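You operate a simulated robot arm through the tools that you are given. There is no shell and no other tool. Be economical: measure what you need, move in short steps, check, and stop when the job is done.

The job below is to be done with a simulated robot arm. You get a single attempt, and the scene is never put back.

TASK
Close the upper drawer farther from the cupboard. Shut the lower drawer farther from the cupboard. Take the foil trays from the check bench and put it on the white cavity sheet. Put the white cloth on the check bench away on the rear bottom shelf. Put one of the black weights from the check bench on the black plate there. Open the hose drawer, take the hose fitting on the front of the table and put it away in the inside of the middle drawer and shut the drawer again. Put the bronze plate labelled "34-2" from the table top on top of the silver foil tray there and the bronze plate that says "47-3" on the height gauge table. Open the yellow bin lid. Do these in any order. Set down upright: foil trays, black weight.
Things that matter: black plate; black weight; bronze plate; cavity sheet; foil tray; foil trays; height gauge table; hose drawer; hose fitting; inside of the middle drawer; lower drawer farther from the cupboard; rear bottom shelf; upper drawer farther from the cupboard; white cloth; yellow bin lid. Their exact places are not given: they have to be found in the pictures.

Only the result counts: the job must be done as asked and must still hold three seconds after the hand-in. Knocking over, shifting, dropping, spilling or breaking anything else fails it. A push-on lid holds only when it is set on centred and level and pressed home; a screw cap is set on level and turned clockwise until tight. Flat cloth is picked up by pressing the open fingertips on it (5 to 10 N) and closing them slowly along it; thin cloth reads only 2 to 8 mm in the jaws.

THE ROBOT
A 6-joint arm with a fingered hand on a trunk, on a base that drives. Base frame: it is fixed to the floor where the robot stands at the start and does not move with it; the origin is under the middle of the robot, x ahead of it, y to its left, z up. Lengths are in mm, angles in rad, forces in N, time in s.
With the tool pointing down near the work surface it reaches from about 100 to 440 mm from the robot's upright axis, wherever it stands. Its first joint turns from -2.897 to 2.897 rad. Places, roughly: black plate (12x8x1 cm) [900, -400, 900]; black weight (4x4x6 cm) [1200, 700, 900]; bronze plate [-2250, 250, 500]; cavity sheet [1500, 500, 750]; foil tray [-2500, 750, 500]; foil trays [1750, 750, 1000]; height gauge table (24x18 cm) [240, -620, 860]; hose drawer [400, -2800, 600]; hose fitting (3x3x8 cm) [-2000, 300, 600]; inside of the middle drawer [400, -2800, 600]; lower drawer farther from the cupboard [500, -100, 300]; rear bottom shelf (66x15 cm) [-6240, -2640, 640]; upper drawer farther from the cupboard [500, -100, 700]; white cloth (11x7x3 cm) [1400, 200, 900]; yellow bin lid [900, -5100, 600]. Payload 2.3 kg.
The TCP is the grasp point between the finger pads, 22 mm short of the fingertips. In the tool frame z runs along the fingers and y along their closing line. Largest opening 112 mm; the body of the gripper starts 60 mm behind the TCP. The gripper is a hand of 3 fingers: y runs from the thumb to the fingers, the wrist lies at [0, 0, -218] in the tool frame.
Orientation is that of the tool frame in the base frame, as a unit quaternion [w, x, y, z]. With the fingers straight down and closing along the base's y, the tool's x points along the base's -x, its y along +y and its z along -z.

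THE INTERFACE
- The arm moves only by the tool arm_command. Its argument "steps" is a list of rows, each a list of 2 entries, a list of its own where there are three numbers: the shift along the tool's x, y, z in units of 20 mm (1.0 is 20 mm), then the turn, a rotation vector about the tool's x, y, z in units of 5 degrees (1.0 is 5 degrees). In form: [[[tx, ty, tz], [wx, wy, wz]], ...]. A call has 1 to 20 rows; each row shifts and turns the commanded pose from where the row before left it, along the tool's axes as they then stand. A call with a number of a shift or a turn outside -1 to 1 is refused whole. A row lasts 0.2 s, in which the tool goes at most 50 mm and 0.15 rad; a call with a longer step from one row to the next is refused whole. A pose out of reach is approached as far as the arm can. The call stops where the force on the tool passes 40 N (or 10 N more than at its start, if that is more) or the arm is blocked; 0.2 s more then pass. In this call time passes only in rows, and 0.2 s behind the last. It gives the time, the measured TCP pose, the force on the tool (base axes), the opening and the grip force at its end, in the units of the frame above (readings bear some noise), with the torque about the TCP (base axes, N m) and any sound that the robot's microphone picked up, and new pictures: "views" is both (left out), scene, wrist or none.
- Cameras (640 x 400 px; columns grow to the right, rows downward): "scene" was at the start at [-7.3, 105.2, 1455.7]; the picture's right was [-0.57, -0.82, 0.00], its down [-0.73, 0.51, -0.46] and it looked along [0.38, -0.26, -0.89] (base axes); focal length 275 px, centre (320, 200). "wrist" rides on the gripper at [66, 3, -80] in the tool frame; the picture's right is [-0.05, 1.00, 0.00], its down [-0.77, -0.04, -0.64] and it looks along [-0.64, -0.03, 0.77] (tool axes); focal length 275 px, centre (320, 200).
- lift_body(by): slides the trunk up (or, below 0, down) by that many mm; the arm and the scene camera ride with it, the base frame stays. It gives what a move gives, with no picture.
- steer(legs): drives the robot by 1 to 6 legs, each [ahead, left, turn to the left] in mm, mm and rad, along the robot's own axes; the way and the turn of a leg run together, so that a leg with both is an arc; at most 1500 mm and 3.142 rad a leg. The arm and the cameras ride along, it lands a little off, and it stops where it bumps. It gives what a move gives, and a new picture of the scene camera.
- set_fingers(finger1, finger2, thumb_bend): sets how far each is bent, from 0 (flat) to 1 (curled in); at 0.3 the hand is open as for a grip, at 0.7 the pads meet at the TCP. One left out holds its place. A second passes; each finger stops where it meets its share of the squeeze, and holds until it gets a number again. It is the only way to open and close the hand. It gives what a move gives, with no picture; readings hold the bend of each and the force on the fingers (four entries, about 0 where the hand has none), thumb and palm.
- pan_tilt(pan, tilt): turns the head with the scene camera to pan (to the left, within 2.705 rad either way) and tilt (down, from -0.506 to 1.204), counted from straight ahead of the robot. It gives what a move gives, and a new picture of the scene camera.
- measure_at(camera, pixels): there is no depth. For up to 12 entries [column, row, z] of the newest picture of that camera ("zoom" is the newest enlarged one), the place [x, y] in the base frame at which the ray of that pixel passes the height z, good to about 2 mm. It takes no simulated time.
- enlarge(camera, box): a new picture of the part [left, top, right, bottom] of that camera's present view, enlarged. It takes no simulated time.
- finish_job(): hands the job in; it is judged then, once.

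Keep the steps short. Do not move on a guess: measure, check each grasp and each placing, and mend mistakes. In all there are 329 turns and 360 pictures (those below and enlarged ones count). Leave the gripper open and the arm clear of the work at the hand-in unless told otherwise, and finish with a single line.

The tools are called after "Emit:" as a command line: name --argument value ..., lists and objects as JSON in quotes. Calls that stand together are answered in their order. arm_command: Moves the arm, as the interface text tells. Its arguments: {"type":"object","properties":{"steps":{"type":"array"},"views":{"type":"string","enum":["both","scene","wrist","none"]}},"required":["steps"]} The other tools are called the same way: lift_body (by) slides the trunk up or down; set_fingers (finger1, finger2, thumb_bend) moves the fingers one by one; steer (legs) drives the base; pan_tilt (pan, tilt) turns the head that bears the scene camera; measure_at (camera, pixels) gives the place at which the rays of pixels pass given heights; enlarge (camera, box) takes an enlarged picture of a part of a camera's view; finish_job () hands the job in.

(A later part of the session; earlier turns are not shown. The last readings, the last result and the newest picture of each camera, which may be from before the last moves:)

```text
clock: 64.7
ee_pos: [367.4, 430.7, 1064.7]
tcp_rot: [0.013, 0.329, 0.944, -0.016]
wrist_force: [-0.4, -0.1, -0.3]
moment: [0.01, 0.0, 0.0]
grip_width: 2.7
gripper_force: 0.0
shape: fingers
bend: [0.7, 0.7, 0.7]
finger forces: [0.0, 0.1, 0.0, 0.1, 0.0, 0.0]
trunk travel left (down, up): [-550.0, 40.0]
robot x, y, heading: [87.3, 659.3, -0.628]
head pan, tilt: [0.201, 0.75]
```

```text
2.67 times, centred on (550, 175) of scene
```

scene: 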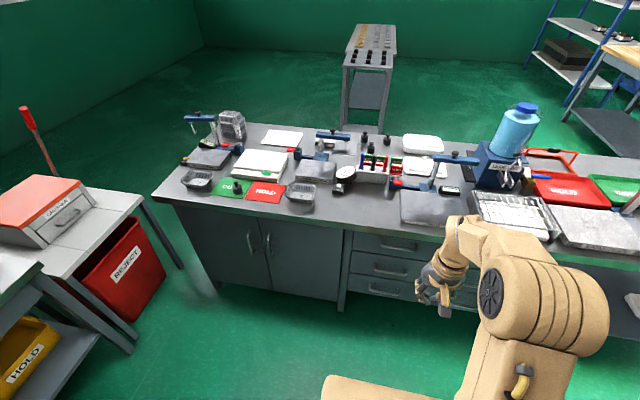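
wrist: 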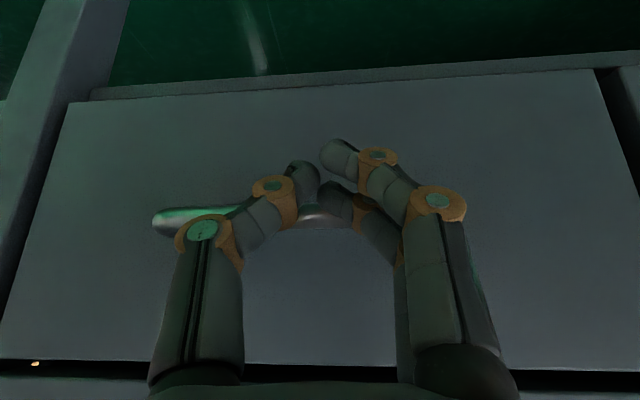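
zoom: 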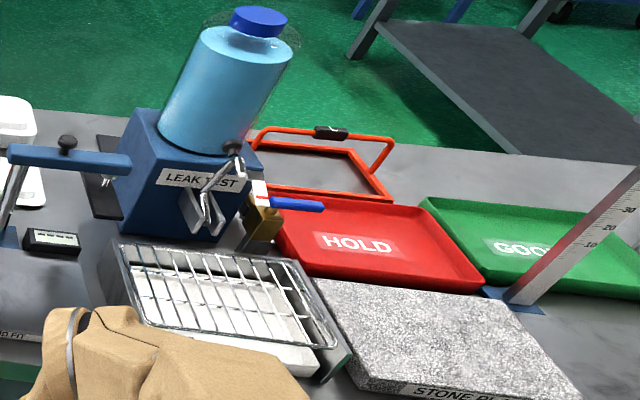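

Emit:
measure_at --camera "scene" --pixels '[[232, 140, 870], [231, 115, 1000], [283, 138, 870], [326, 142, 870], [365, 142, 870], [387, 145, 870], [371, 155, 870], [459, 175, 870], [238, 192, 870], [422, 150, 870], [562, 165, 870]]'

Emit:
enlarge --camera "scene" --box '[300, 115, 360, 155]'

Emit:
enlarge --camera "scene" --box '[430, 130, 490, 180]'

```text
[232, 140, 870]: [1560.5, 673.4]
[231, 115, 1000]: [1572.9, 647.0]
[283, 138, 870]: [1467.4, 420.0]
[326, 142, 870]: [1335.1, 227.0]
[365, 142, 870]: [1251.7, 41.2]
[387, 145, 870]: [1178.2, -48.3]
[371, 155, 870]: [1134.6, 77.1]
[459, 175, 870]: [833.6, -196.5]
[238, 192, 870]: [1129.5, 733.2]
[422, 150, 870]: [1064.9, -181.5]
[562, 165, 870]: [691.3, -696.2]
```

```text
10.00 times, centred on (330, 135) of scene
```

zoom: 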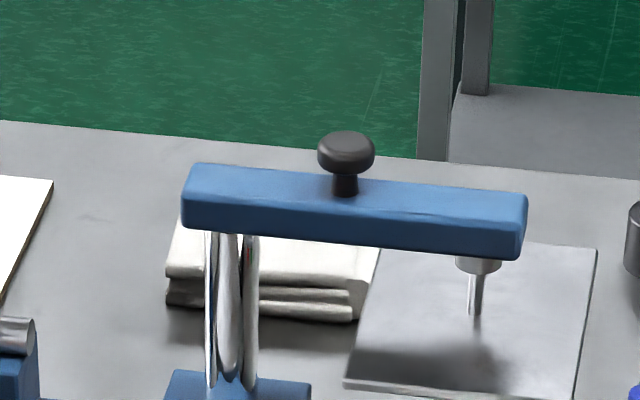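

```text
8.00 times, centred on (460, 155) of scene
```

zoom: 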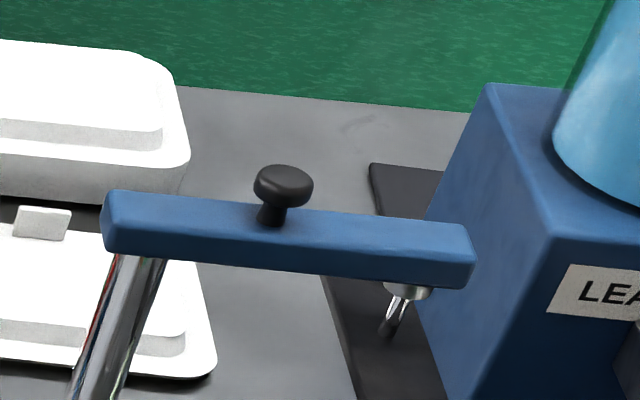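

The white cloth is folded behind the crush tester, the foil stack and cavity sheet at the rear; the black plate lies next to the leak-test block. These lie near the rear edge; I'll measure the bench outline and the free floor behind.

Emit:
measure_at --camera "scene" --pixels '[[250, 122, 870], [440, 137, 870], [640, 163, 870], [153, 198, 870], [350, 135, 0], [383, 133, 0], [345, 24, 900], [396, 25, 900], [342, 66, 900], [390, 67, 900], [567, 100, 0], [527, 70, 0]]'

Emit:
pan_tilt --pan -0.6 --tilt 0.5

```text
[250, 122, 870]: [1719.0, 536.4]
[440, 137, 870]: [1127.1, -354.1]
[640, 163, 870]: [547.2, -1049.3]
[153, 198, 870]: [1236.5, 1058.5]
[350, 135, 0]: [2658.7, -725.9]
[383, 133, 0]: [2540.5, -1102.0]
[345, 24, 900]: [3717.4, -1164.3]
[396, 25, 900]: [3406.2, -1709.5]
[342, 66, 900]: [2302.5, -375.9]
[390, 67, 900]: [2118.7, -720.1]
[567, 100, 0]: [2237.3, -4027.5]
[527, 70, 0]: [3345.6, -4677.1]
```

```text
clock: 65.8
ee_pos: [367.7, 431.3, 1063.7]
tcp_rot: [0.013, 0.329, 0.944, -0.016]
wrist_force: [-0.3, 0.2, 0.0]
moment: [0.0, -0.03, -0.01]
grip_width: 2.8
gripper_force: 0.1
shape: fingers
bend: [0.7, 0.7, 0.7]
finger forces: [0.0, 0.0, 0.1, 0.0, 0.0, 0.0]
trunk travel left (down, up): [-550.0, 40.0]
robot x, y, heading: [89.8, 661.8, -0.627]
head pan, tilt: [-0.6, 0.499]
```

scene: 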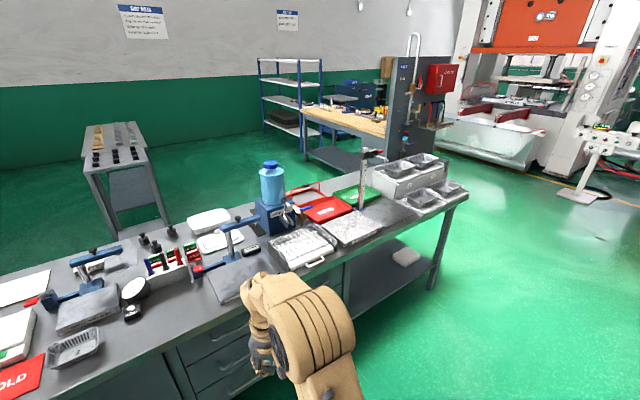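

Free floor about 950 mm behind the bench. I need the size of my own base; look straight down at it.

Emit:
pan_tilt --pan 0.6 --tilt 1.2

Emit:
measure_at --camera "scene" --pixels '[[320, 200, 0], [200, 300, 0], [200, 300, 300], [320, 300, 0], [320, 300, 300]]'

```text
clock: 67.2
ee_pos: [368.3, 432.5, 1064.3]
tcp_rot: [0.012, 0.329, 0.944, -0.016]
wrist_force: [-0.2, -0.3, -0.2]
moment: [-0.01, -0.01, -0.02]
grip_width: 2.4
gripper_force: 0.1
shape: fingers
bend: [0.7, 0.7, 0.7]
finger forces: [0.0, 0.1, 0.0, 0.0, 0.1, 0.0]
trunk travel left (down, up): [-550.0, 40.0]
robot x, y, heading: [84.5, 663.7, -0.631]
head pan, tilt: [0.6, 1.201]
```

scene: 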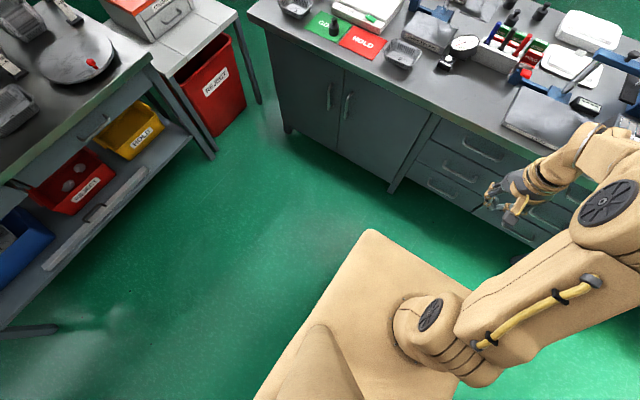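

```text
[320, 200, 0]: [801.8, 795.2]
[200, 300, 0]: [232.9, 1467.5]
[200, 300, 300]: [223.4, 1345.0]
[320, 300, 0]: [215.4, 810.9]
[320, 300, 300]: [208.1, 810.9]
```

Emit:
measure_at --camera "scene" --pixels '[[372, 230, 0], [372, 230, 300], [372, 230, 600], [372, 230, 900], [372, 230, 1200], [472, 292, 600], [472, 292, 900], [472, 292, 1200], [256, 400, 600], [256, 400, 900], [256, 400, 1200]]'

```text
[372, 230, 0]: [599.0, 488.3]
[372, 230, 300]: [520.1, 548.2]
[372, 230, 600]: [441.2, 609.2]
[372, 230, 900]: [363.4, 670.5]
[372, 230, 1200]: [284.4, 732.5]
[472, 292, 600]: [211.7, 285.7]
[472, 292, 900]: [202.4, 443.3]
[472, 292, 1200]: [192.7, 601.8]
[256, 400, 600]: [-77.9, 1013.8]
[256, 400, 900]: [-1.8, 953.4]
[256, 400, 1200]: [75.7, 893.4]
```

Emit:
measure_at --camera "scene" --pixels '[[435, 340, 600], [435, 340, 900], [435, 340, 1200], [400, 355, 900], [400, 355, 1100], [460, 380, 900], [460, 380, 1100], [410, 302, 900], [410, 302, 1100]]'

```text
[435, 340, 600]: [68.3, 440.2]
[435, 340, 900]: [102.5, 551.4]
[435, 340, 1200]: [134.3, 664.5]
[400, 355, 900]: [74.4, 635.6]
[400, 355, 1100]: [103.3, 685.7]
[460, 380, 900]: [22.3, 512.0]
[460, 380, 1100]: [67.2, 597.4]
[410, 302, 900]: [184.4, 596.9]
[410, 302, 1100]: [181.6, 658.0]
```

Body plate is about ±170 mm at z≈900 (trunk 0). I'll look toward the bench's right end to plan a way round to the rear.

Emit:
pan_tilt --pan -0.6 --tilt 0.5

Emit:
measure_at --camera "scene" --pixels '[[468, 195, 870], [433, 290, 0], [388, 155, 870], [305, 155, 0], [370, 170, 0], [393, 150, 400], [267, 140, 0], [327, 142, 0], [162, 220, 0], [117, 240, 0], [440, 165, 0], [540, 172, 0]]'

Emit:
enlarge --camera "scene" --box '[240, 50, 480, 210]'

```text
clock: 68.6
ee_pos: [368.5, 431.8, 1063.8]
tcp_rot: [0.013, 0.329, 0.944, -0.017]
wrist_force: [-0.6, 1.2, -0.3]
moment: [0.0, 0.0, -0.02]
grip_width: 2.5
gripper_force: 0.0
shape: fingers
bend: [0.7, 0.7, 0.7]
finger forces: [0.0, 0.0, 0.0, 0.0, 0.1, 0.1]
trunk travel left (down, up): [-550.0, 40.0]
robot x, y, heading: [87.5, 665.0, -0.628]
head pan, tilt: [-0.6, 0.499]
```

scene: 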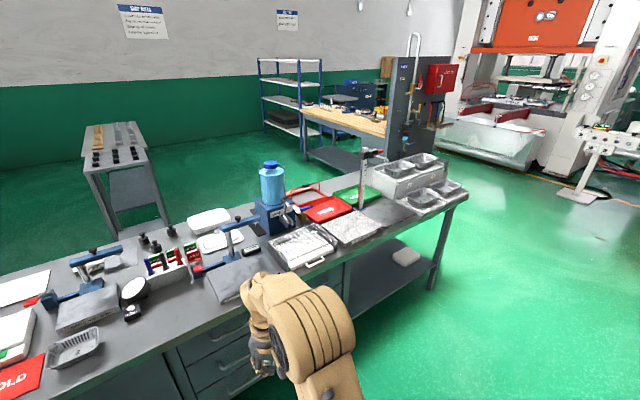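

```text
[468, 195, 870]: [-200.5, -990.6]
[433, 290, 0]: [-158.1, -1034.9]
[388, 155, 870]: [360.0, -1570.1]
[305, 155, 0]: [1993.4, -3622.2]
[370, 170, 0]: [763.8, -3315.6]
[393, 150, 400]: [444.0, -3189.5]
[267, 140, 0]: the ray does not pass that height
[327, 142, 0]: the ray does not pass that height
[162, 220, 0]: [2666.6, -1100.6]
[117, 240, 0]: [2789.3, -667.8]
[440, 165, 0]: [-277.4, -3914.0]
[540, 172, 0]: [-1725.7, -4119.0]
```

```text
2.50 times, centred on (360, 130) of scene
```

zoom: 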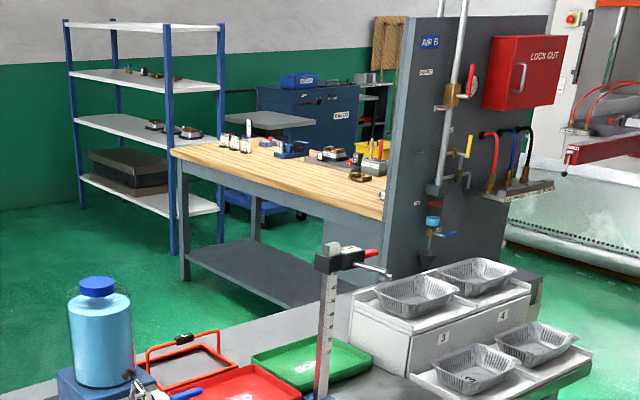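

There's wide clear floor around the bench's right end. I'll drive right and then past the end to the rear.

Emit:
steer --legs '[[0, -1100, 0], [0, -1000, 0], [1500, 0, 0], [330, 0, 0]]'

Emit:
pan_tilt --pan 1.3 --tilt 0.5

```text
clock: 86.0
ee_pos: [262.2, -2110.8, 1065.6]
tcp_rot: [0.011, 0.327, 0.945, -0.013]
wrist_force: [0.8, -0.4, 0.3]
moment: [0.03, -0.02, -0.03]
grip_width: 2.4
gripper_force: 0.1
shape: fingers
bend: [0.7, 0.7, 0.7]
finger forces: [0.0, 0.1, 0.0, 0.0, 0.0, 0.1]
trunk travel left (down, up): [-550.0, 40.0]
robot x, y, heading: [-3.6, -1879.6, -0.617]
head pan, tilt: [-0.6, 0.499]
stopped in leg 3: the robot was blocked; the commanded pose is now the measured one
```

scene: 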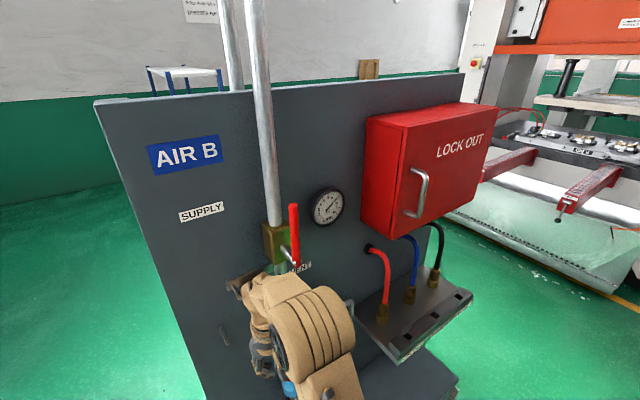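

```text
clock: 87.8
ee_pos: [262.6, -2110.2, 1065.0]
tcp_rot: [0.013, 0.325, 0.946, -0.012]
wrist_force: [-0.1, 0.1, -0.4]
moment: [0.01, 0.01, -0.01]
grip_width: 2.6
gripper_force: 0.1
shape: fingers
bend: [0.7, 0.7, 0.7]
finger forces: [0.0, 0.0, 0.0, 0.0, 0.0, 0.0]
trunk travel left (down, up): [-550.0, 40.0]
robot x, y, heading: [-3.5, -1884.0, -0.622]
head pan, tilt: [1.3, 0.499]
```

scene: 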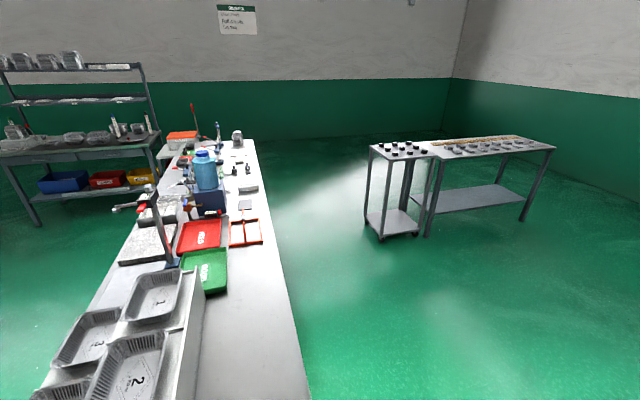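

I bumped against the AIR B pillar on my right-front. Check the gap on my left.

Emit:
pan_tilt --pan 0.9 --tilt 0.8

Emit:
measure_at --camera "scene" --pixels '[[320, 200, 0], [320, 200, 870]]'

Emit:
pan_tilt --pan 0.0 --tilt 0.6

```text
clock: 88.7
ee_pos: [262.4, -2110.2, 1064.5]
tcp_rot: [0.012, 0.325, 0.946, -0.012]
wrist_force: [0.5, 0.2, -0.1]
moment: [-0.04, -0.01, 0.0]
grip_width: 2.6
gripper_force: 0.0
shape: fingers
bend: [0.7, 0.7, 0.7]
finger forces: [0.0, 0.0, 0.1, 0.1, 0.0, 0.0]
trunk travel left (down, up): [-550.0, 40.0]
robot x, y, heading: [-4.7, -1879.8, -0.619]
head pan, tilt: [0.901, 0.799]
```

scene: 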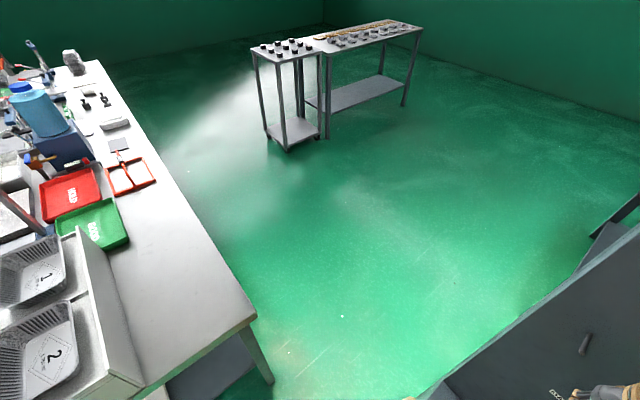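

```text
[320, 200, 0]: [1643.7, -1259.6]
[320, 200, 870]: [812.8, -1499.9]
```

```text
clock: 89.9
ee_pos: [263.1, -2109.2, 1065.3]
tcp_rot: [0.013, 0.326, 0.945, -0.013]
wrist_force: [0.4, -0.4, 0.5]
moment: [-0.01, 0.01, -0.01]
grip_width: 2.4
gripper_force: 0.0
shape: fingers
bend: [0.7, 0.7, 0.7]
finger forces: [0.1, 0.0, 0.1, 0.0, 0.0, 0.0]
trunk travel left (down, up): [-550.0, 40.0]
robot x, y, heading: [-8.1, -1882.9, -0.623]
head pan, tilt: [0.0, 0.6]
```

scene: 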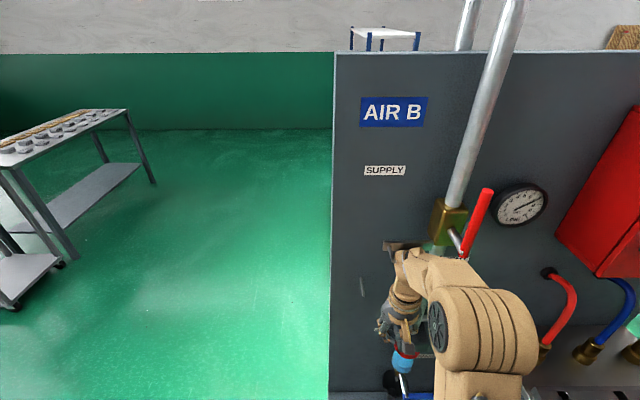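

Emit:
pan_tilt --pan 0.5 --tilt 1.1

```text
clock: 90.8
ee_pos: [263.5, -2109.1, 1065.3]
tcp_rot: [0.013, 0.325, 0.946, -0.013]
wrist_force: [-0.7, 0.2, 0.1]
moment: [0.03, 0.02, -0.05]
grip_width: 2.4
gripper_force: 0.0
shape: fingers
bend: [0.7, 0.7, 0.7]
finger forces: [0.0, 0.0, 0.0, 0.1, 0.0, 0.0]
trunk travel left (down, up): [-550.0, 40.0]
robot x, y, heading: [-4.8, -1880.7, -0.616]
head pan, tilt: [0.499, 1.1]
```

scene: 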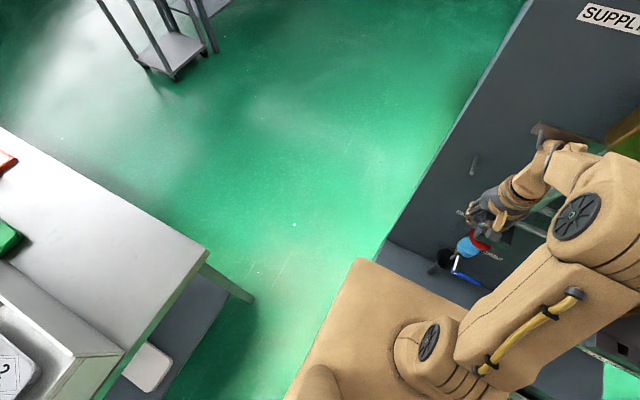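

Emit:
measure_at --camera "scene" --pixels '[[209, 253, 870], [120, 395, 870], [0, 130, 870], [383, 242, 0], [378, 248, 0], [252, 300, 0], [530, 10, 1500]]'

```text
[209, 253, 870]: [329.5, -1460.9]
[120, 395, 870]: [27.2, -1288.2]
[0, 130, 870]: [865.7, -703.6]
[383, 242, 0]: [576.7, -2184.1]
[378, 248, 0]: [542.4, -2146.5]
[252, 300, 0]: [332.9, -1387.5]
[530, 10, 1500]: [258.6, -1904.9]
```

The gap between bench corner (u −1000) and pillar (u −1435) is passable. Back 60, left 290, ahead 300, then look.

Emit:
steer --legs '[[-60, 0, 0], [0, 295, 0], [320, 0, 0]]'

```text
clock: 95.2
ee_pos: [659.7, -2023.4, 1061.5]
tcp_rot: [0.007, 0.326, 0.945, -0.014]
wrist_force: [0.1, -0.5, 0.4]
moment: [-0.01, 0.04, 0.0]
grip_width: 2.5
gripper_force: 0.1
shape: fingers
bend: [0.7, 0.7, 0.7]
finger forces: [0.0, 0.0, 0.1, 0.0, 0.0, 0.1]
trunk travel left (down, up): [-550.0, 40.0]
robot x, y, heading: [381.8, -1793.3, -0.616]
head pan, tilt: [0.499, 1.1]
```

scene: 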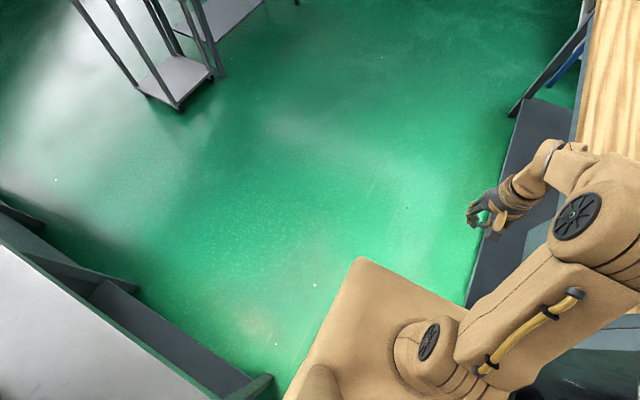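

Passed the corner. Now drive left along the rear of the bench.

Emit:
steer --legs '[[50, 0, 0], [0, 1300, 0], [0, 1250, 0]]'

Emit:
pan_tilt --pan 2.4 --tilt 0.8

```text
clock: 108.0
ee_pos: [2140.6, 7.9, 1062.8]
tcp_rot: [0.007, 0.322, 0.947, -0.014]
wrist_force: [0.1, 0.7, 0.6]
moment: [0.0, 0.01, 0.0]
grip_width: 2.4
gripper_force: 0.1
shape: fingers
bend: [0.7, 0.7, 0.7]
finger forces: [0.0, 0.1, 0.0, 0.0, 0.0, 0.0]
trunk travel left (down, up): [-550.0, 40.0]
robot x, y, heading: [1856.9, 235.2, -0.611]
head pan, tilt: [0.499, 1.1]
```

scene: 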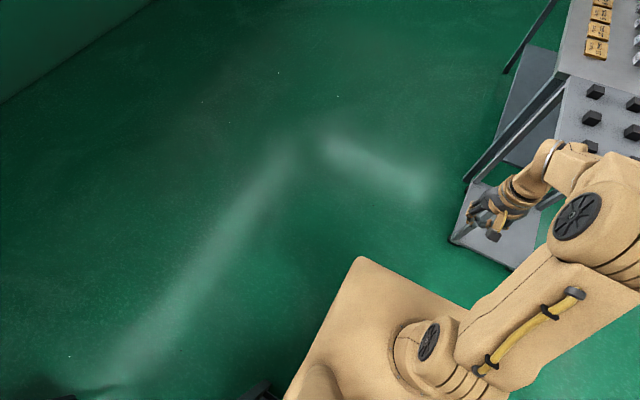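

```text
clock: 109.8
ee_pos: [2140.7, 7.1, 1062.8]
tcp_rot: [0.007, 0.322, 0.947, -0.015]
wrist_force: [0.6, 0.3, 0.6]
moment: [-0.01, 0.01, -0.01]
grip_width: 2.4
gripper_force: 0.1
shape: fingers
bend: [0.7, 0.7, 0.7]
finger forces: [0.0, 0.0, 0.1, 0.0, 0.0, 0.1]
trunk travel left (down, up): [-550.0, 40.0]
robot x, y, heading: [1861.7, 229.0, -0.611]
head pan, tilt: [2.4, 0.799]
```

scene: 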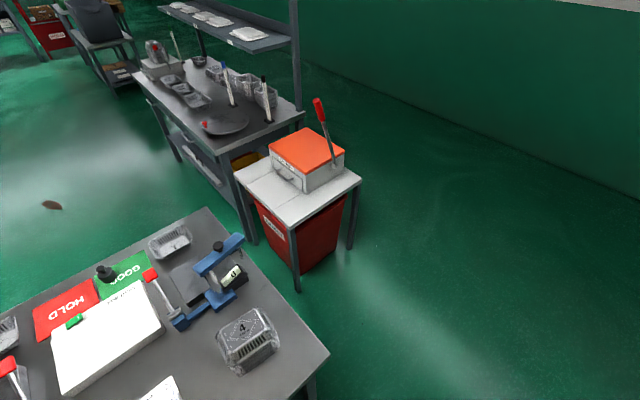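

Now turn left by π to face the bench from behind.

Emit:
steer --legs '[[0, 0, 3.13]]'

Emit:
pan_tilt --pan 0.1 --tilt 1.0

```text
clock: 117.6
ee_pos: [1577.1, 459.1, 1061.1]
tcp_rot: [-0.015, 0.947, -0.32, -0.007]
wrist_force: [0.2, -0.7, -0.1]
moment: [0.02, 0.01, 0.01]
grip_width: 2.2
gripper_force: 0.1
shape: fingers
bend: [0.7, 0.7, 0.7]
finger forces: [0.1, 0.0, 0.1, 0.0, 0.0, 0.0]
trunk travel left (down, up): [-550.0, 40.0]
robot x, y, heading: [1858.5, 233.6, 2.536]
head pan, tilt: [2.4, 0.799]
```

scene: 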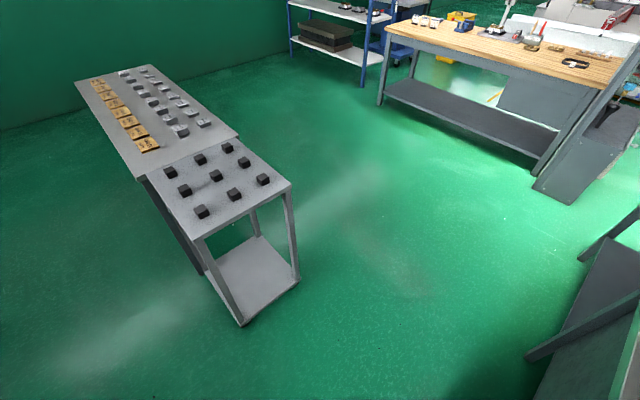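

```text
clock: 119.7
ee_pos: [1576.8, 459.1, 1062.9]
tcp_rot: [-0.015, 0.947, -0.319, -0.008]
wrist_force: [-0.3, 0.2, 0.0]
moment: [0.03, 0.01, 0.02]
grip_width: 2.2
gripper_force: 0.0
shape: fingers
bend: [0.7, 0.7, 0.7]
finger forces: [0.0, 0.0, 0.0, 0.1, 0.0, 0.0]
trunk travel left (down, up): [-550.0, 40.0]
robot x, y, heading: [1859.6, 231.3, 2.536]
head pan, tilt: [0.099, 1.0]
```

scene: 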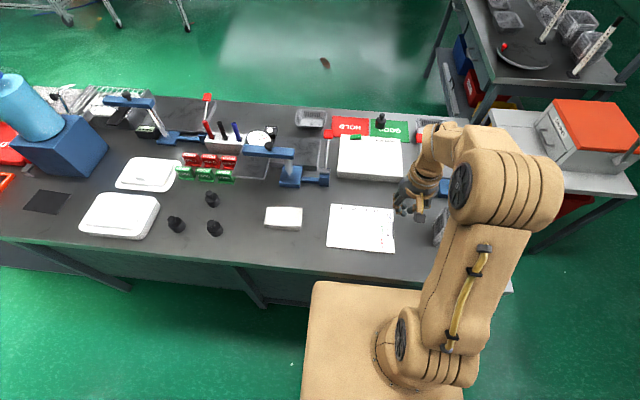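

Clear view from behind: cloth (283,217), sheet (360,228), weights (176,224), (213,198), (214,228), black plate (45,200). I'll measure at two heights for parallax with a later lift.

Emit:
enlarge --camera "scene" --box '[150, 170, 330, 260]'

Emit:
measure_at --camera "scene" --pixels '[[332, 205, 850], [332, 205, 900], [327, 247, 850], [393, 208, 850], [394, 252, 850], [264, 226, 850], [264, 226, 900], [300, 229, 850], [303, 208, 880], [266, 206, 880]]'

```text
3.56 times, centred on (240, 215) of scene
```

zoom: 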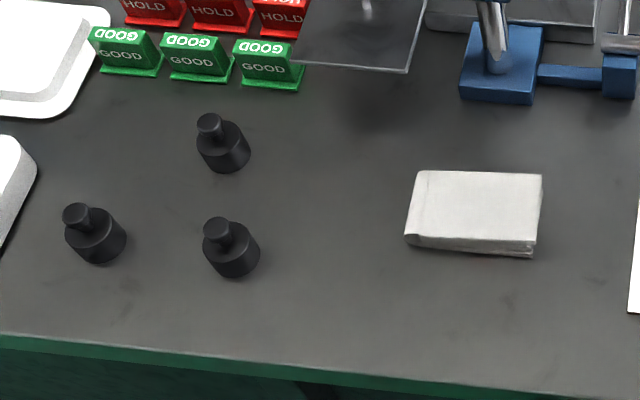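

```text
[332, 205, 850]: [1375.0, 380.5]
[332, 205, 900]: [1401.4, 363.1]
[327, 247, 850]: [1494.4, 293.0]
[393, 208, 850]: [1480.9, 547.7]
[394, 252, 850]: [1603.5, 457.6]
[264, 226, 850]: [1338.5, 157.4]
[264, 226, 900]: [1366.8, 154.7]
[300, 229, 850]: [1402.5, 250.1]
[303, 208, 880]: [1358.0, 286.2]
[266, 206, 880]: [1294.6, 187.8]
```

I'll swing the arm left and open the hand to see the foil stack.

Emit:
set_fingers --finger1 0.3 --finger2 0.3 --thumb_bend 0.3

Emit:
arm_command --steps '[[[0.3, 1, -0.5], [0, 0, 0]], [[0.3, 1, -0.5], [0, 0, 0]], [[0.3, 1, -0.5], [0, 0, 0]], [[0.3, 1, 0], [0, 0, 0]], [[0.3, 1, 0], [0, 0, 0]], [[0.3, 1, 0], [0, 0, 0]], [[0.3, 1, 0], [0, 0, 0]], [[0.3, 1, 0], [0, 0, 0]], [[0.3, 1, 0], [0, 0, 0]], [[0.3, 1, 0], [0, 0, 0]]]' --views "both"

```text
clock: 120.7
ee_pos: [1576.1, 458.9, 1063.3]
tcp_rot: [-0.015, 0.948, -0.318, -0.007]
wrist_force: [0.2, -0.9, -0.5]
moment: [0.01, -0.01, 0.0]
grip_width: 111.2
gripper_force: 0.0
shape: fingers
bend: [0.3, 0.3, 0.3]
finger forces: [0.0, 0.0, 0.1, 0.0, 0.1, 0.1]
trunk travel left (down, up): [-550.0, 40.0]
robot x, y, heading: [1860.7, 236.7, 2.533]
head pan, tilt: [0.099, 1.0]
```

```text
clock: 122.9
ee_pos: [1502.7, 262.0, 1087.1]
tcp_rot: [-0.014, 0.947, -0.319, -0.008]
wrist_force: [0.2, 0.3, 0.0]
moment: [0.01, 0.0, 0.04]
grip_width: 111.2
gripper_force: 0.1
shape: fingers
bend: [0.3, 0.3, 0.3]
finger forces: [0.0, 0.0, 0.0, 0.1, 0.0, 0.0]
trunk travel left (down, up): [-550.0, 40.0]
robot x, y, heading: [1861.7, 237.2, 2.534]
head pan, tilt: [0.099, 1.0]
```

scene: 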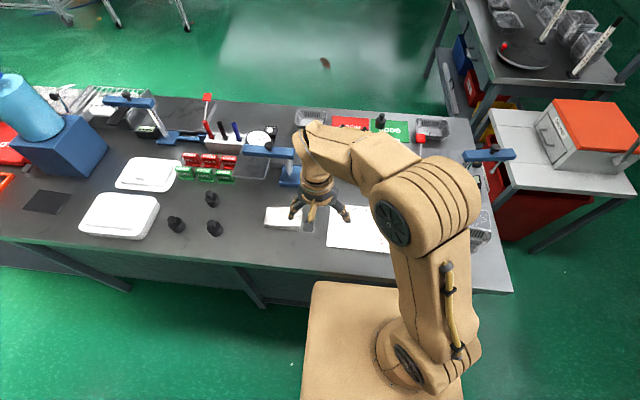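
wrist: 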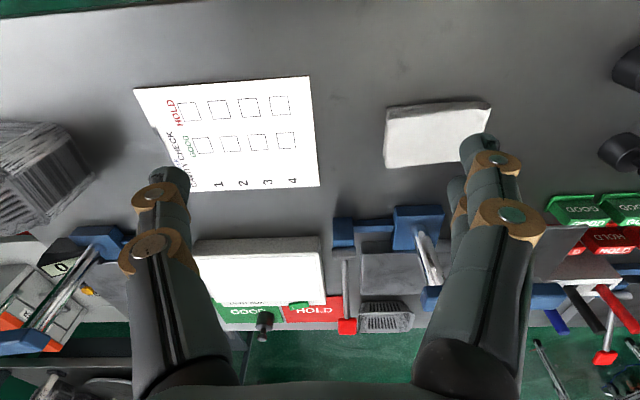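

Emit:
measure_at --camera "wrist" --pixels '[[310, 77, 850], [310, 77, 900], [319, 186, 850], [319, 186, 900], [134, 89, 850], [166, 192, 850], [386, 107, 870], [491, 101, 870], [386, 107, 850], [387, 169, 870]]'

Emit:
measure_at --camera "scene" --pixels '[[327, 247, 850], [327, 247, 900], [332, 205, 850], [332, 205, 900]]'

```text
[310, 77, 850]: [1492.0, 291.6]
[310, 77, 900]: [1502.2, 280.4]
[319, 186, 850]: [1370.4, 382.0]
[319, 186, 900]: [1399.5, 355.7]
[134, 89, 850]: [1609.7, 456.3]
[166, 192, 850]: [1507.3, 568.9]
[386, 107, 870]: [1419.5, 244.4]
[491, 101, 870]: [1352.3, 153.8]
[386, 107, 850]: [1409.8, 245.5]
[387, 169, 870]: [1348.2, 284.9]
```

```text
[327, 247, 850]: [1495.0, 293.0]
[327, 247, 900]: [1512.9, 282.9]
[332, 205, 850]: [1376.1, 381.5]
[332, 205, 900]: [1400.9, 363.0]
```

Bench top is at z≈850; the sheet centre is about (1489,420). Now swing the hand right to view the foil stack with the wrist camera.

Emit:
arm_command --steps '[[[0, -1, 0], [0, 0, 0]], [[0, -1, 0], [0, 0, 0]], [[0, -1, 0], [0, 0, 0]], [[0, -1, 0], [0, 0, 0]], [[0, -1, 0], [0, 0, 0]], [[0, -1, 0], [0, 0, 0]], [[0, -1, 0], [0, 0, 0]], [[0, -1, 0], [0, 0, 0]], [[0, -1, 0], [0, 0, 0]], [[0, -1, 0], [0, 0, 0]], [[0, -1, 0], [0, 0, 0]], [[0, -1, 0], [0, 0, 0]], [[0, -1, 0], [0, 0, 0]], [[0, -1, 0], [0, 0, 0]]]' --views "wrist"

```text
clock: 125.9
ee_pos: [1674.5, 485.9, 1093.4]
tcp_rot: [-0.014, 0.948, -0.319, -0.008]
wrist_force: [-0.1, -0.1, -0.3]
moment: [0.06, 0.02, 0.02]
grip_width: 111.0
gripper_force: 0.0
shape: fingers
bend: [0.3, 0.3, 0.3]
finger forces: [0.0, 0.1, 0.0, 0.0, 0.0, 0.0]
trunk travel left (down, up): [-550.0, 40.0]
robot x, y, heading: [1857.2, 230.3, 2.532]
head pan, tilt: [0.099, 1.0]
```

wrist: 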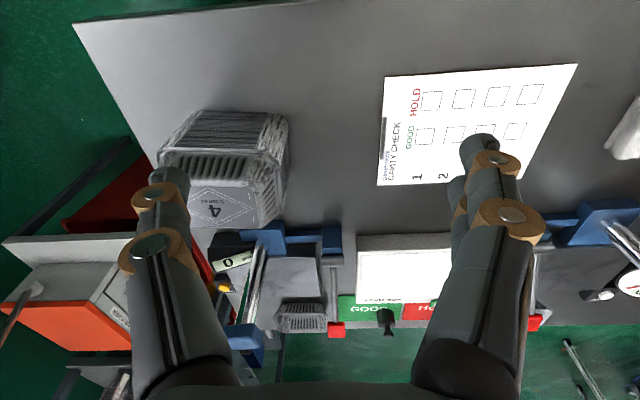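

Emit:
enlarge --camera "wrist" --box '[140, 90, 320, 250]'

Emit:
enlarge --camera "scene" --box '[380, 140, 540, 280]'

```text
2.50 times, centred on (230, 170) of wrist
```

zoom: 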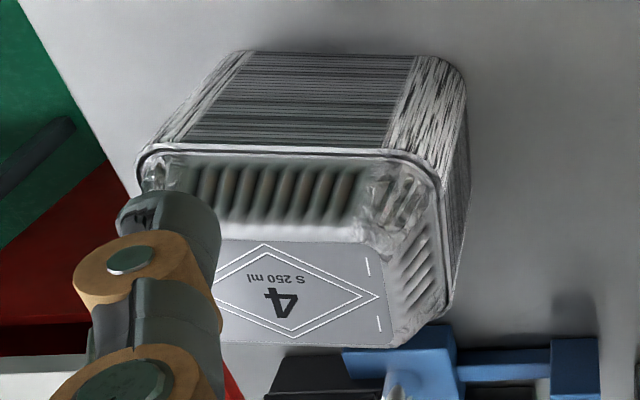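

```text
2.86 times, centred on (460, 210) of scene
```

zoom: 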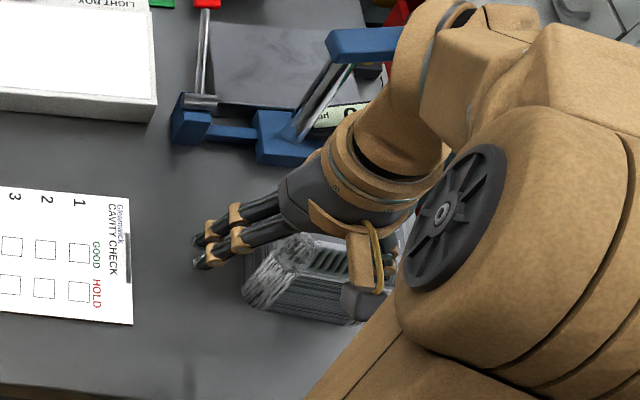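

Emit:
measure_at --camera "zoom" --pixels '[[320, 210, 850]]'

Emit:
measure_at --camera "wrist" --pixels '[[236, 111, 850], [280, 113, 850], [162, 152, 950], [162, 152, 980], [310, 162, 950], [310, 162, 980], [311, 206, 980], [311, 206, 950], [288, 120, 850], [316, 165, 960], [302, 228, 960], [195, 228, 960]]'

```text
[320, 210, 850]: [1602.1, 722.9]
```

```text
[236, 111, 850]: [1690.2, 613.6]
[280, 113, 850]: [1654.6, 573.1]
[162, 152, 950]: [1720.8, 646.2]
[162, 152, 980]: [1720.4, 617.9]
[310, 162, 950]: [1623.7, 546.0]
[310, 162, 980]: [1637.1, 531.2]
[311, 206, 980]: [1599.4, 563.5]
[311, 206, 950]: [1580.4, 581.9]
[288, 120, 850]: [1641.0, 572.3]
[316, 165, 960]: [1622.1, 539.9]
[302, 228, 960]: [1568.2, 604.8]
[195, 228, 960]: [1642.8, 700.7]
```

Emit:
measure_at --camera "zoom" --pixels '[[320, 200, 850]]'

Emit:
measure_at --camera "wrist" --pixels '[[198, 111, 850], [274, 112, 850], [288, 122, 850], [289, 140, 850], [158, 154, 940], [158, 154, 980], [280, 166, 940], [280, 166, 980], [281, 210, 940], [281, 210, 980], [262, 228, 940], [262, 228, 980]]'

```text
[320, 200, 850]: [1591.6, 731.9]
```

```text
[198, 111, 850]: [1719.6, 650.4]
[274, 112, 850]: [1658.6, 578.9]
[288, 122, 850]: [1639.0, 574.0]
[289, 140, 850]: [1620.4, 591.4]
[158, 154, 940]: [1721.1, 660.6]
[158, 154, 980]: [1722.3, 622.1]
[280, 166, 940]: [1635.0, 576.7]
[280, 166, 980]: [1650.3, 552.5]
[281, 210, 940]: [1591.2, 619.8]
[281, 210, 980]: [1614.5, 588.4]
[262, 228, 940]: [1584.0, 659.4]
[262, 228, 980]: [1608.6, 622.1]
```

Stack appears ~125×100 mm, top z≈940. I'll swing the arm out of the way to view it with the scene camera for an accurate size.

Emit:
arm_command --steps '[[[0.5, 1, -0.3], [0, 0, 0]], [[0.5, 1, -0.3], [0, 0, 0]], [[0.5, 1, -0.3], [0, 0, 0]], [[0.5, 1, -0.3], [0, 0, 0]], [[0.5, 1, 0], [0, 0, 0]], [[0.5, 1, 0], [0, 0, 0]], [[0, 1, 0], [0, 0, 0]], [[0, 1, 0], [0, 0, 0]], [[0, 1, 0], [0, 0, 0]], [[0, 1, 0], [0, 0, 0]], [[0, 1, 0], [0, 0, 0]], [[0, 1, 0], [0, 0, 0]], [[0, 1, 0], [0, 0, 0]], [[0, 1, 0], [0, 0, 0]], [[0, 1, 0], [0, 0, 0]], [[0, 1, 0], [0, 0, 0]], [[0, 1, 0], [0, 0, 0]], [[0, 1, 0], [0, 0, 0]]]' --views "none"

Emit:
pan_tilt --pan -0.3 --tilt 1.0

```text
clock: 129.7
ee_pos: [1503.3, 162.1, 1107.8]
tcp_rot: [-0.014, 0.948, -0.319, -0.008]
wrist_force: [0.1, -0.5, -0.3]
moment: [-0.02, 0.02, -0.02]
grip_width: 111.2
gripper_force: 0.2
shape: fingers
bend: [0.3, 0.3, 0.3]
finger forces: [0.0, 0.1, 0.0, 0.0, 0.0, 0.0]
trunk travel left (down, up): [-550.0, 40.0]
robot x, y, heading: [1859.8, 234.4, 2.54]
head pan, tilt: [0.099, 1.0]
```

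```text
clock: 130.6
ee_pos: [1504.3, 162.7, 1106.8]
tcp_rot: [-0.015, 0.947, -0.32, -0.008]
wrist_force: [0.1, -0.8, 0.0]
moment: [-0.02, 0.0, -0.05]
grip_width: 111.3
gripper_force: 0.0
shape: fingers
bend: [0.3, 0.3, 0.3]
finger forces: [0.1, 0.0, 0.0, 0.0, 0.0, 0.1]
trunk travel left (down, up): [-550.0, 40.0]
robot x, y, heading: [1862.4, 230.9, 2.538]
head pan, tilt: [-0.3, 1.0]
```

scene: 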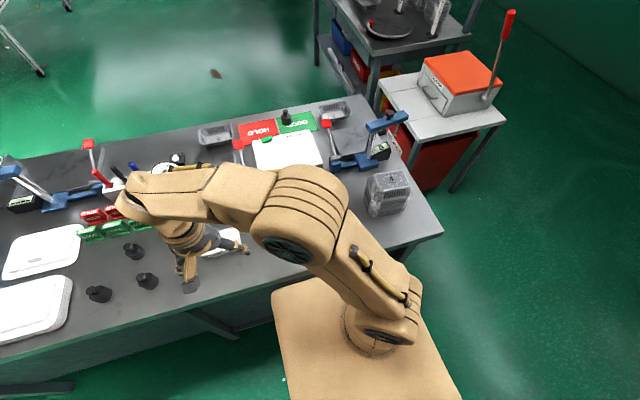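

Emit:
enlarge --camera "scene" --box '[350, 160, 420, 225]'

```text
6.15 times, centred on (385, 192) of scene
```

zoom: 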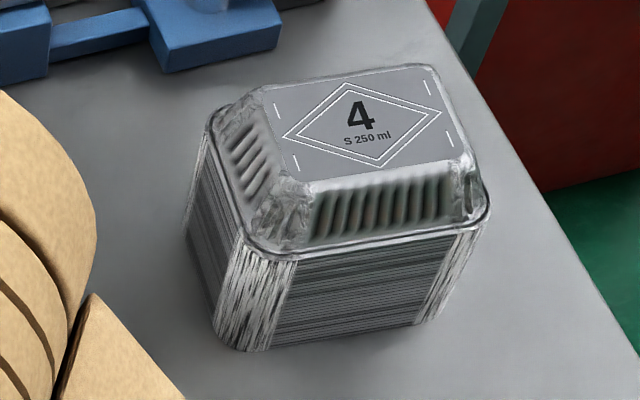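

Emit:
measure_at --camera "zoom" --pixels '[[240, 245, 920], [240, 245, 950], [488, 215, 920], [488, 215, 950], [208, 120, 920], [208, 120, 950], [225, 345, 850], [422, 325, 850], [270, 85, 970], [433, 65, 970], [480, 155, 970], [305, 183, 970]]'

```text
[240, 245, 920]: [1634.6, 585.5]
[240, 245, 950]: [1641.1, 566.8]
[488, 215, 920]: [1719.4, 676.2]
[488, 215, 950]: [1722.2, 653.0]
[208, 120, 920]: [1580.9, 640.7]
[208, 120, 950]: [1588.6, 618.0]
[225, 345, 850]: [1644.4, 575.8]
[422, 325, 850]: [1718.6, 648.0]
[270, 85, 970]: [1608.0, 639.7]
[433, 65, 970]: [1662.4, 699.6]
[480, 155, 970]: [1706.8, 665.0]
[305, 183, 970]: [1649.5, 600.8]
```

The stack: top face ~86×57, rims ~121×93, long side at ~46.7° in base. Center ≈ (1650,653). I'll bring the robot opposite it: right 222, ahead 60.

Emit:
steer --legs '[[0, -222, 0], [60, 0, 0]]'

```text
clock: 132.9
ee_pos: [1582.3, 383.2, 1106.6]
tcp_rot: [-0.016, 0.948, -0.319, -0.007]
wrist_force: [0.7, 0.6, -0.3]
moment: [-0.01, 0.0, 0.03]
grip_width: 111.2
gripper_force: 0.1
shape: fingers
bend: [0.3, 0.3, 0.3]
finger forces: [0.0, 0.0, 0.0, 0.0, 0.0, 0.1]
trunk travel left (down, up): [-550.0, 40.0]
robot x, y, heading: [1937.9, 449.8, 2.537]
head pan, tilt: [-0.3, 1.0]
```

scene: 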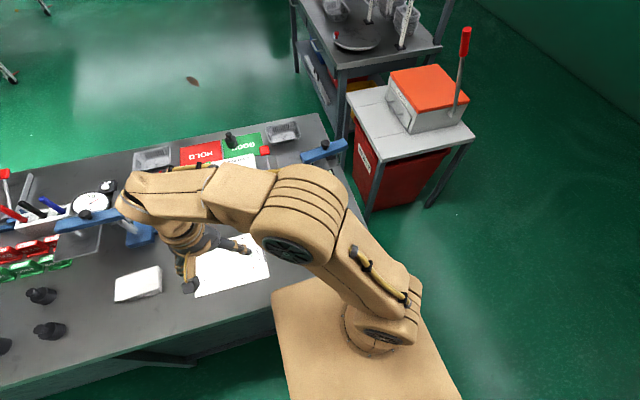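

In position with no bump. Move the hand above the stack (14 rows), then turn it 81° so it closes across the short side.

Emit:
arm_command --steps '[[[-0.346, -0.932, 0], [0, 0, 0]], [[-0.346, -0.932, 0], [0, 0, 0]], [[-0.346, -0.932, 0], [0, 0, 0]], [[-0.346, -0.932, 0], [0, 0, 0]], [[-0.346, -0.932, 0], [0, 0, 0]], [[-0.346, -0.932, 0], [0, 0, 0]], [[-0.346, -0.932, 0], [0, 0, 0]], [[-0.346, -0.932, 0], [0, 0, 0]], [[-0.346, -0.932, 0], [0, 0, 0]], [[-0.346, -0.932, 0], [0, 0, 0]], [[-0.346, -0.932, 0], [0, 0, 0]], [[-0.346, -0.932, 0], [0, 0, 0]], [[-0.346, -0.932, 0], [0, 0, 0]], [[-0.346, -0.932, 0], [0, 0, 0]]]' --views "none"

Emit:
arm_command --steps '[[[0, 0, 0], [0, 0, -1]], [[0, 0, 0], [0, 0, -1]], [[0, 0, 0], [0, 0, -1]], [[0, 0, 0], [0, 0, -1]], [[0, 0, 0], [0, 0, -1]], [[0, 0, 0], [0, 0, -1]], [[0, 0, 0], [0, 0, -1]], [[0, 0, 0], [0, 0, -1]], [[0, 0, 0], [0, 0, -1]], [[0, 0, 0], [0, 0, -1]], [[0, 0, 0], [0, 0, -1]], [[0, 0, 0], [0, 0, -1]], [[0, 0, 0], [0, 0, -1]], [[0, 0, 0], [0, 0, -1]], [[0, 0, 0], [0, 0, -1]], [[0, 0, 0], [0, 0, -1]]]' --views "both"

```text
clock: 135.9
ee_pos: [1663.0, 647.6, 1115.0]
tcp_rot: [-0.013, 0.948, -0.319, -0.008]
wrist_force: [-0.4, -0.1, 0.0]
moment: [-0.04, 0.01, 0.02]
grip_width: 111.5
gripper_force: 0.1
shape: fingers
bend: [0.3, 0.3, 0.3]
finger forces: [0.0, 0.1, 0.0, 0.0, 0.0, 0.1]
trunk travel left (down, up): [-550.0, 40.0]
robot x, y, heading: [1938.0, 454.3, 2.536]
head pan, tilt: [-0.3, 1.0]
```

```text
clock: 139.3
ee_pos: [1648.6, 605.8, 1092.9]
tcp_rot: [-0.019, 0.931, 0.365, 0.005]
wrist_force: [-0.8, 0.0, -0.2]
moment: [-0.01, -0.01, 0.0]
grip_width: 111.2
gripper_force: 0.0
shape: fingers
bend: [0.3, 0.3, 0.3]
finger forces: [0.0, 0.0, 0.0, 0.0, 0.0, 0.0]
out of reach, approached as far as the arm can: row 14, 15, 16
trunk travel left (down, up): [-550.0, 40.0]
robot x, y, heading: [1936.3, 452.5, 2.537]
head pan, tilt: [-0.3, 1.0]
```

scene: 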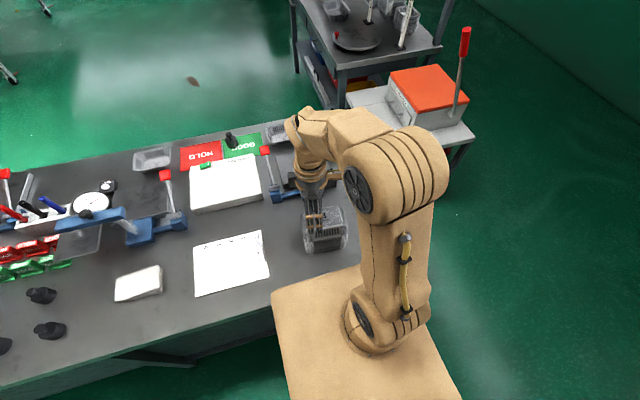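
wrist: 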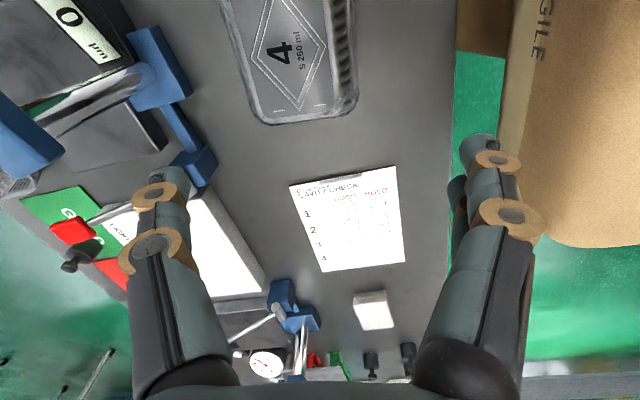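

The wrist roll limit was met near 65°. I'll turn the base 0.35 left so that the needed wrist turn is smaller.

Emit:
steer --legs '[[0, 0, 0.35]]'

Emit:
arm_command --steps '[[[0, 0, 0], [0, 0, 1]]]' --views "none"

```text
clock: 140.6
ee_pos: [1631.9, 535.5, 1093.0]
tcp_rot: [-0.021, 0.883, 0.47, 0.001]
wrist_force: [0.8, 0.2, 0.6]
moment: [-0.01, 0.02, -0.01]
grip_width: 111.5
gripper_force: 0.0
shape: fingers
bend: [0.3, 0.3, 0.3]
finger forces: [0.0, 0.0, 0.1, 0.1, 0.0, 0.0]
trunk travel left (down, up): [-550.0, 40.0]
robot x, y, heading: [1946.3, 455.4, 2.775]
head pan, tilt: [-0.3, 1.0]
stopped in leg 1: the robot was blocked; the commanded pose is now the measured one
```

scene: 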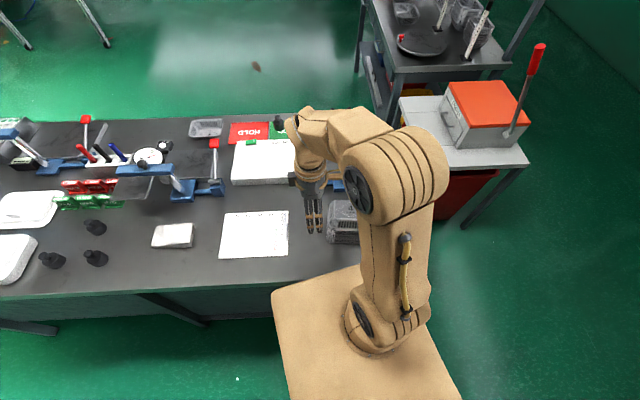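

```text
clock: 141.0
ee_pos: [1630.1, 535.2, 1093.6]
tcp_rot: [-0.02, 0.902, 0.43, 0.001]
wrist_force: [-0.8, -0.8, -0.1]
moment: [-0.01, 0.0, 0.0]
grip_width: 111.2
gripper_force: 0.0
shape: fingers
bend: [0.3, 0.3, 0.3]
finger forces: [0.1, 0.0, 0.0, 0.1, 0.1, 0.1]
trunk travel left (down, up): [-550.0, 40.0]
robot x, y, heading: [1950.6, 452.3, 2.773]
head pan, tilt: [-0.3, 1.0]
```

Base corner touched a bench leg, but the hand's yaw is now reachable. Level the tool, fix yaw to 46.7°, and move over the stack centre.

Emit:
arm_command --steps '[[[0, 0, 0], [-0.4, -0.22, 0.85]], [[0.982, -0.678, 0], [0, 0, 0]], [[0.982, -0.678, 0], [0, 0, 0]], [[0.982, -0.678, 0], [0, 0, 0]], [[0.982, -0.678, 0], [0, 0, 0]], [[0.982, -0.678, 0], [0, 0, 0]]]' --views "both"

```text
clock: 142.4
ee_pos: [1635.6, 582.4, 1059.9]
tcp_rot: [-0.005, 0.919, 0.394, 0.002]
wrist_force: [0.1, 0.1, -1.0]
moment: [-0.03, 0.03, -0.04]
grip_width: 111.3
gripper_force: 0.0
shape: fingers
bend: [0.3, 0.3, 0.3]
finger forces: [0.0, 0.0, 0.0, 0.1, 0.0, 0.1]
out of reach, approached as far as the arm can: row 3, 4, 5, 6
trunk travel left (down, up): [-550.0, 40.0]
robot x, y, heading: [1946.4, 451.3, 2.767]
head pan, tilt: [-0.3, 1.0]
```

scene: 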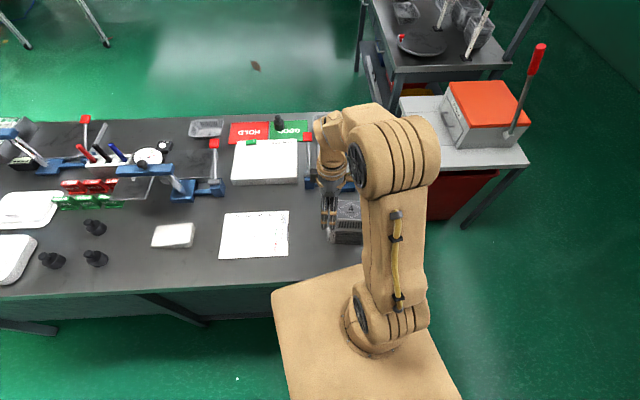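
wrist: 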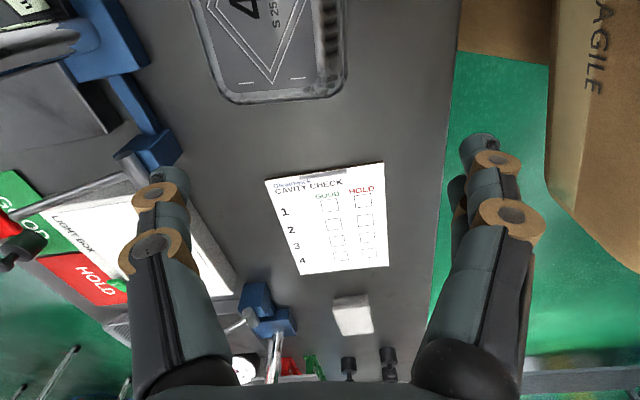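

The limit comes from the angle between arm plane and hand. I'll stand further to the right of the stack (so the arm points left to it): turn back, then right 131, back 15.

Emit:
steer --legs '[[-40, 0, 0], [0, 0, -0.231], [25, -131, 0]]'

```text
clock: 145.0
ee_pos: [1764.0, 760.6, 1059.8]
tcp_rot: [-0.004, 0.958, 0.287, 0.002]
wrist_force: [0.5, 0.7, 0.1]
moment: [-0.03, 0.0, 0.02]
grip_width: 111.1
gripper_force: 0.1
shape: fingers
bend: [0.3, 0.3, 0.3]
finger forces: [0.0, 0.1, 0.0, 0.0, 0.0, 0.0]
trunk travel left (down, up): [-550.0, 40.0]
robot x, y, heading: [2039.3, 561.4, 2.541]
head pan, tilt: [-0.3, 1.0]
```

scene: 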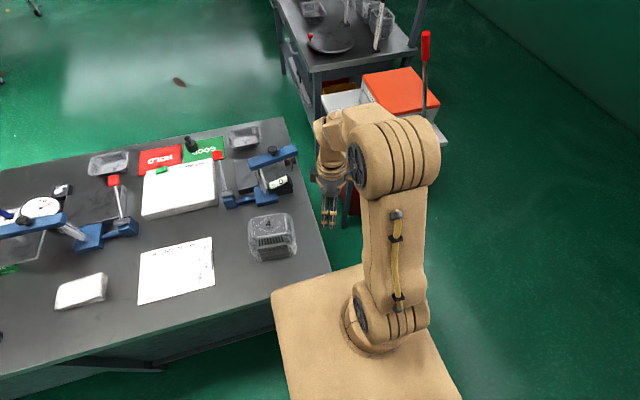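

Good clear view of the stack at (272,236). Zoom and re-measure.

Emit:
enlarge --camera "scene" --box '[235, 200, 310, 270]'

```text
5.71 times, centred on (272, 235) of scene
```

zoom: 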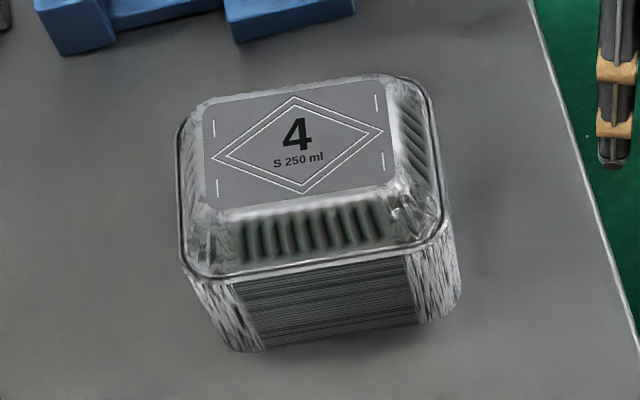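

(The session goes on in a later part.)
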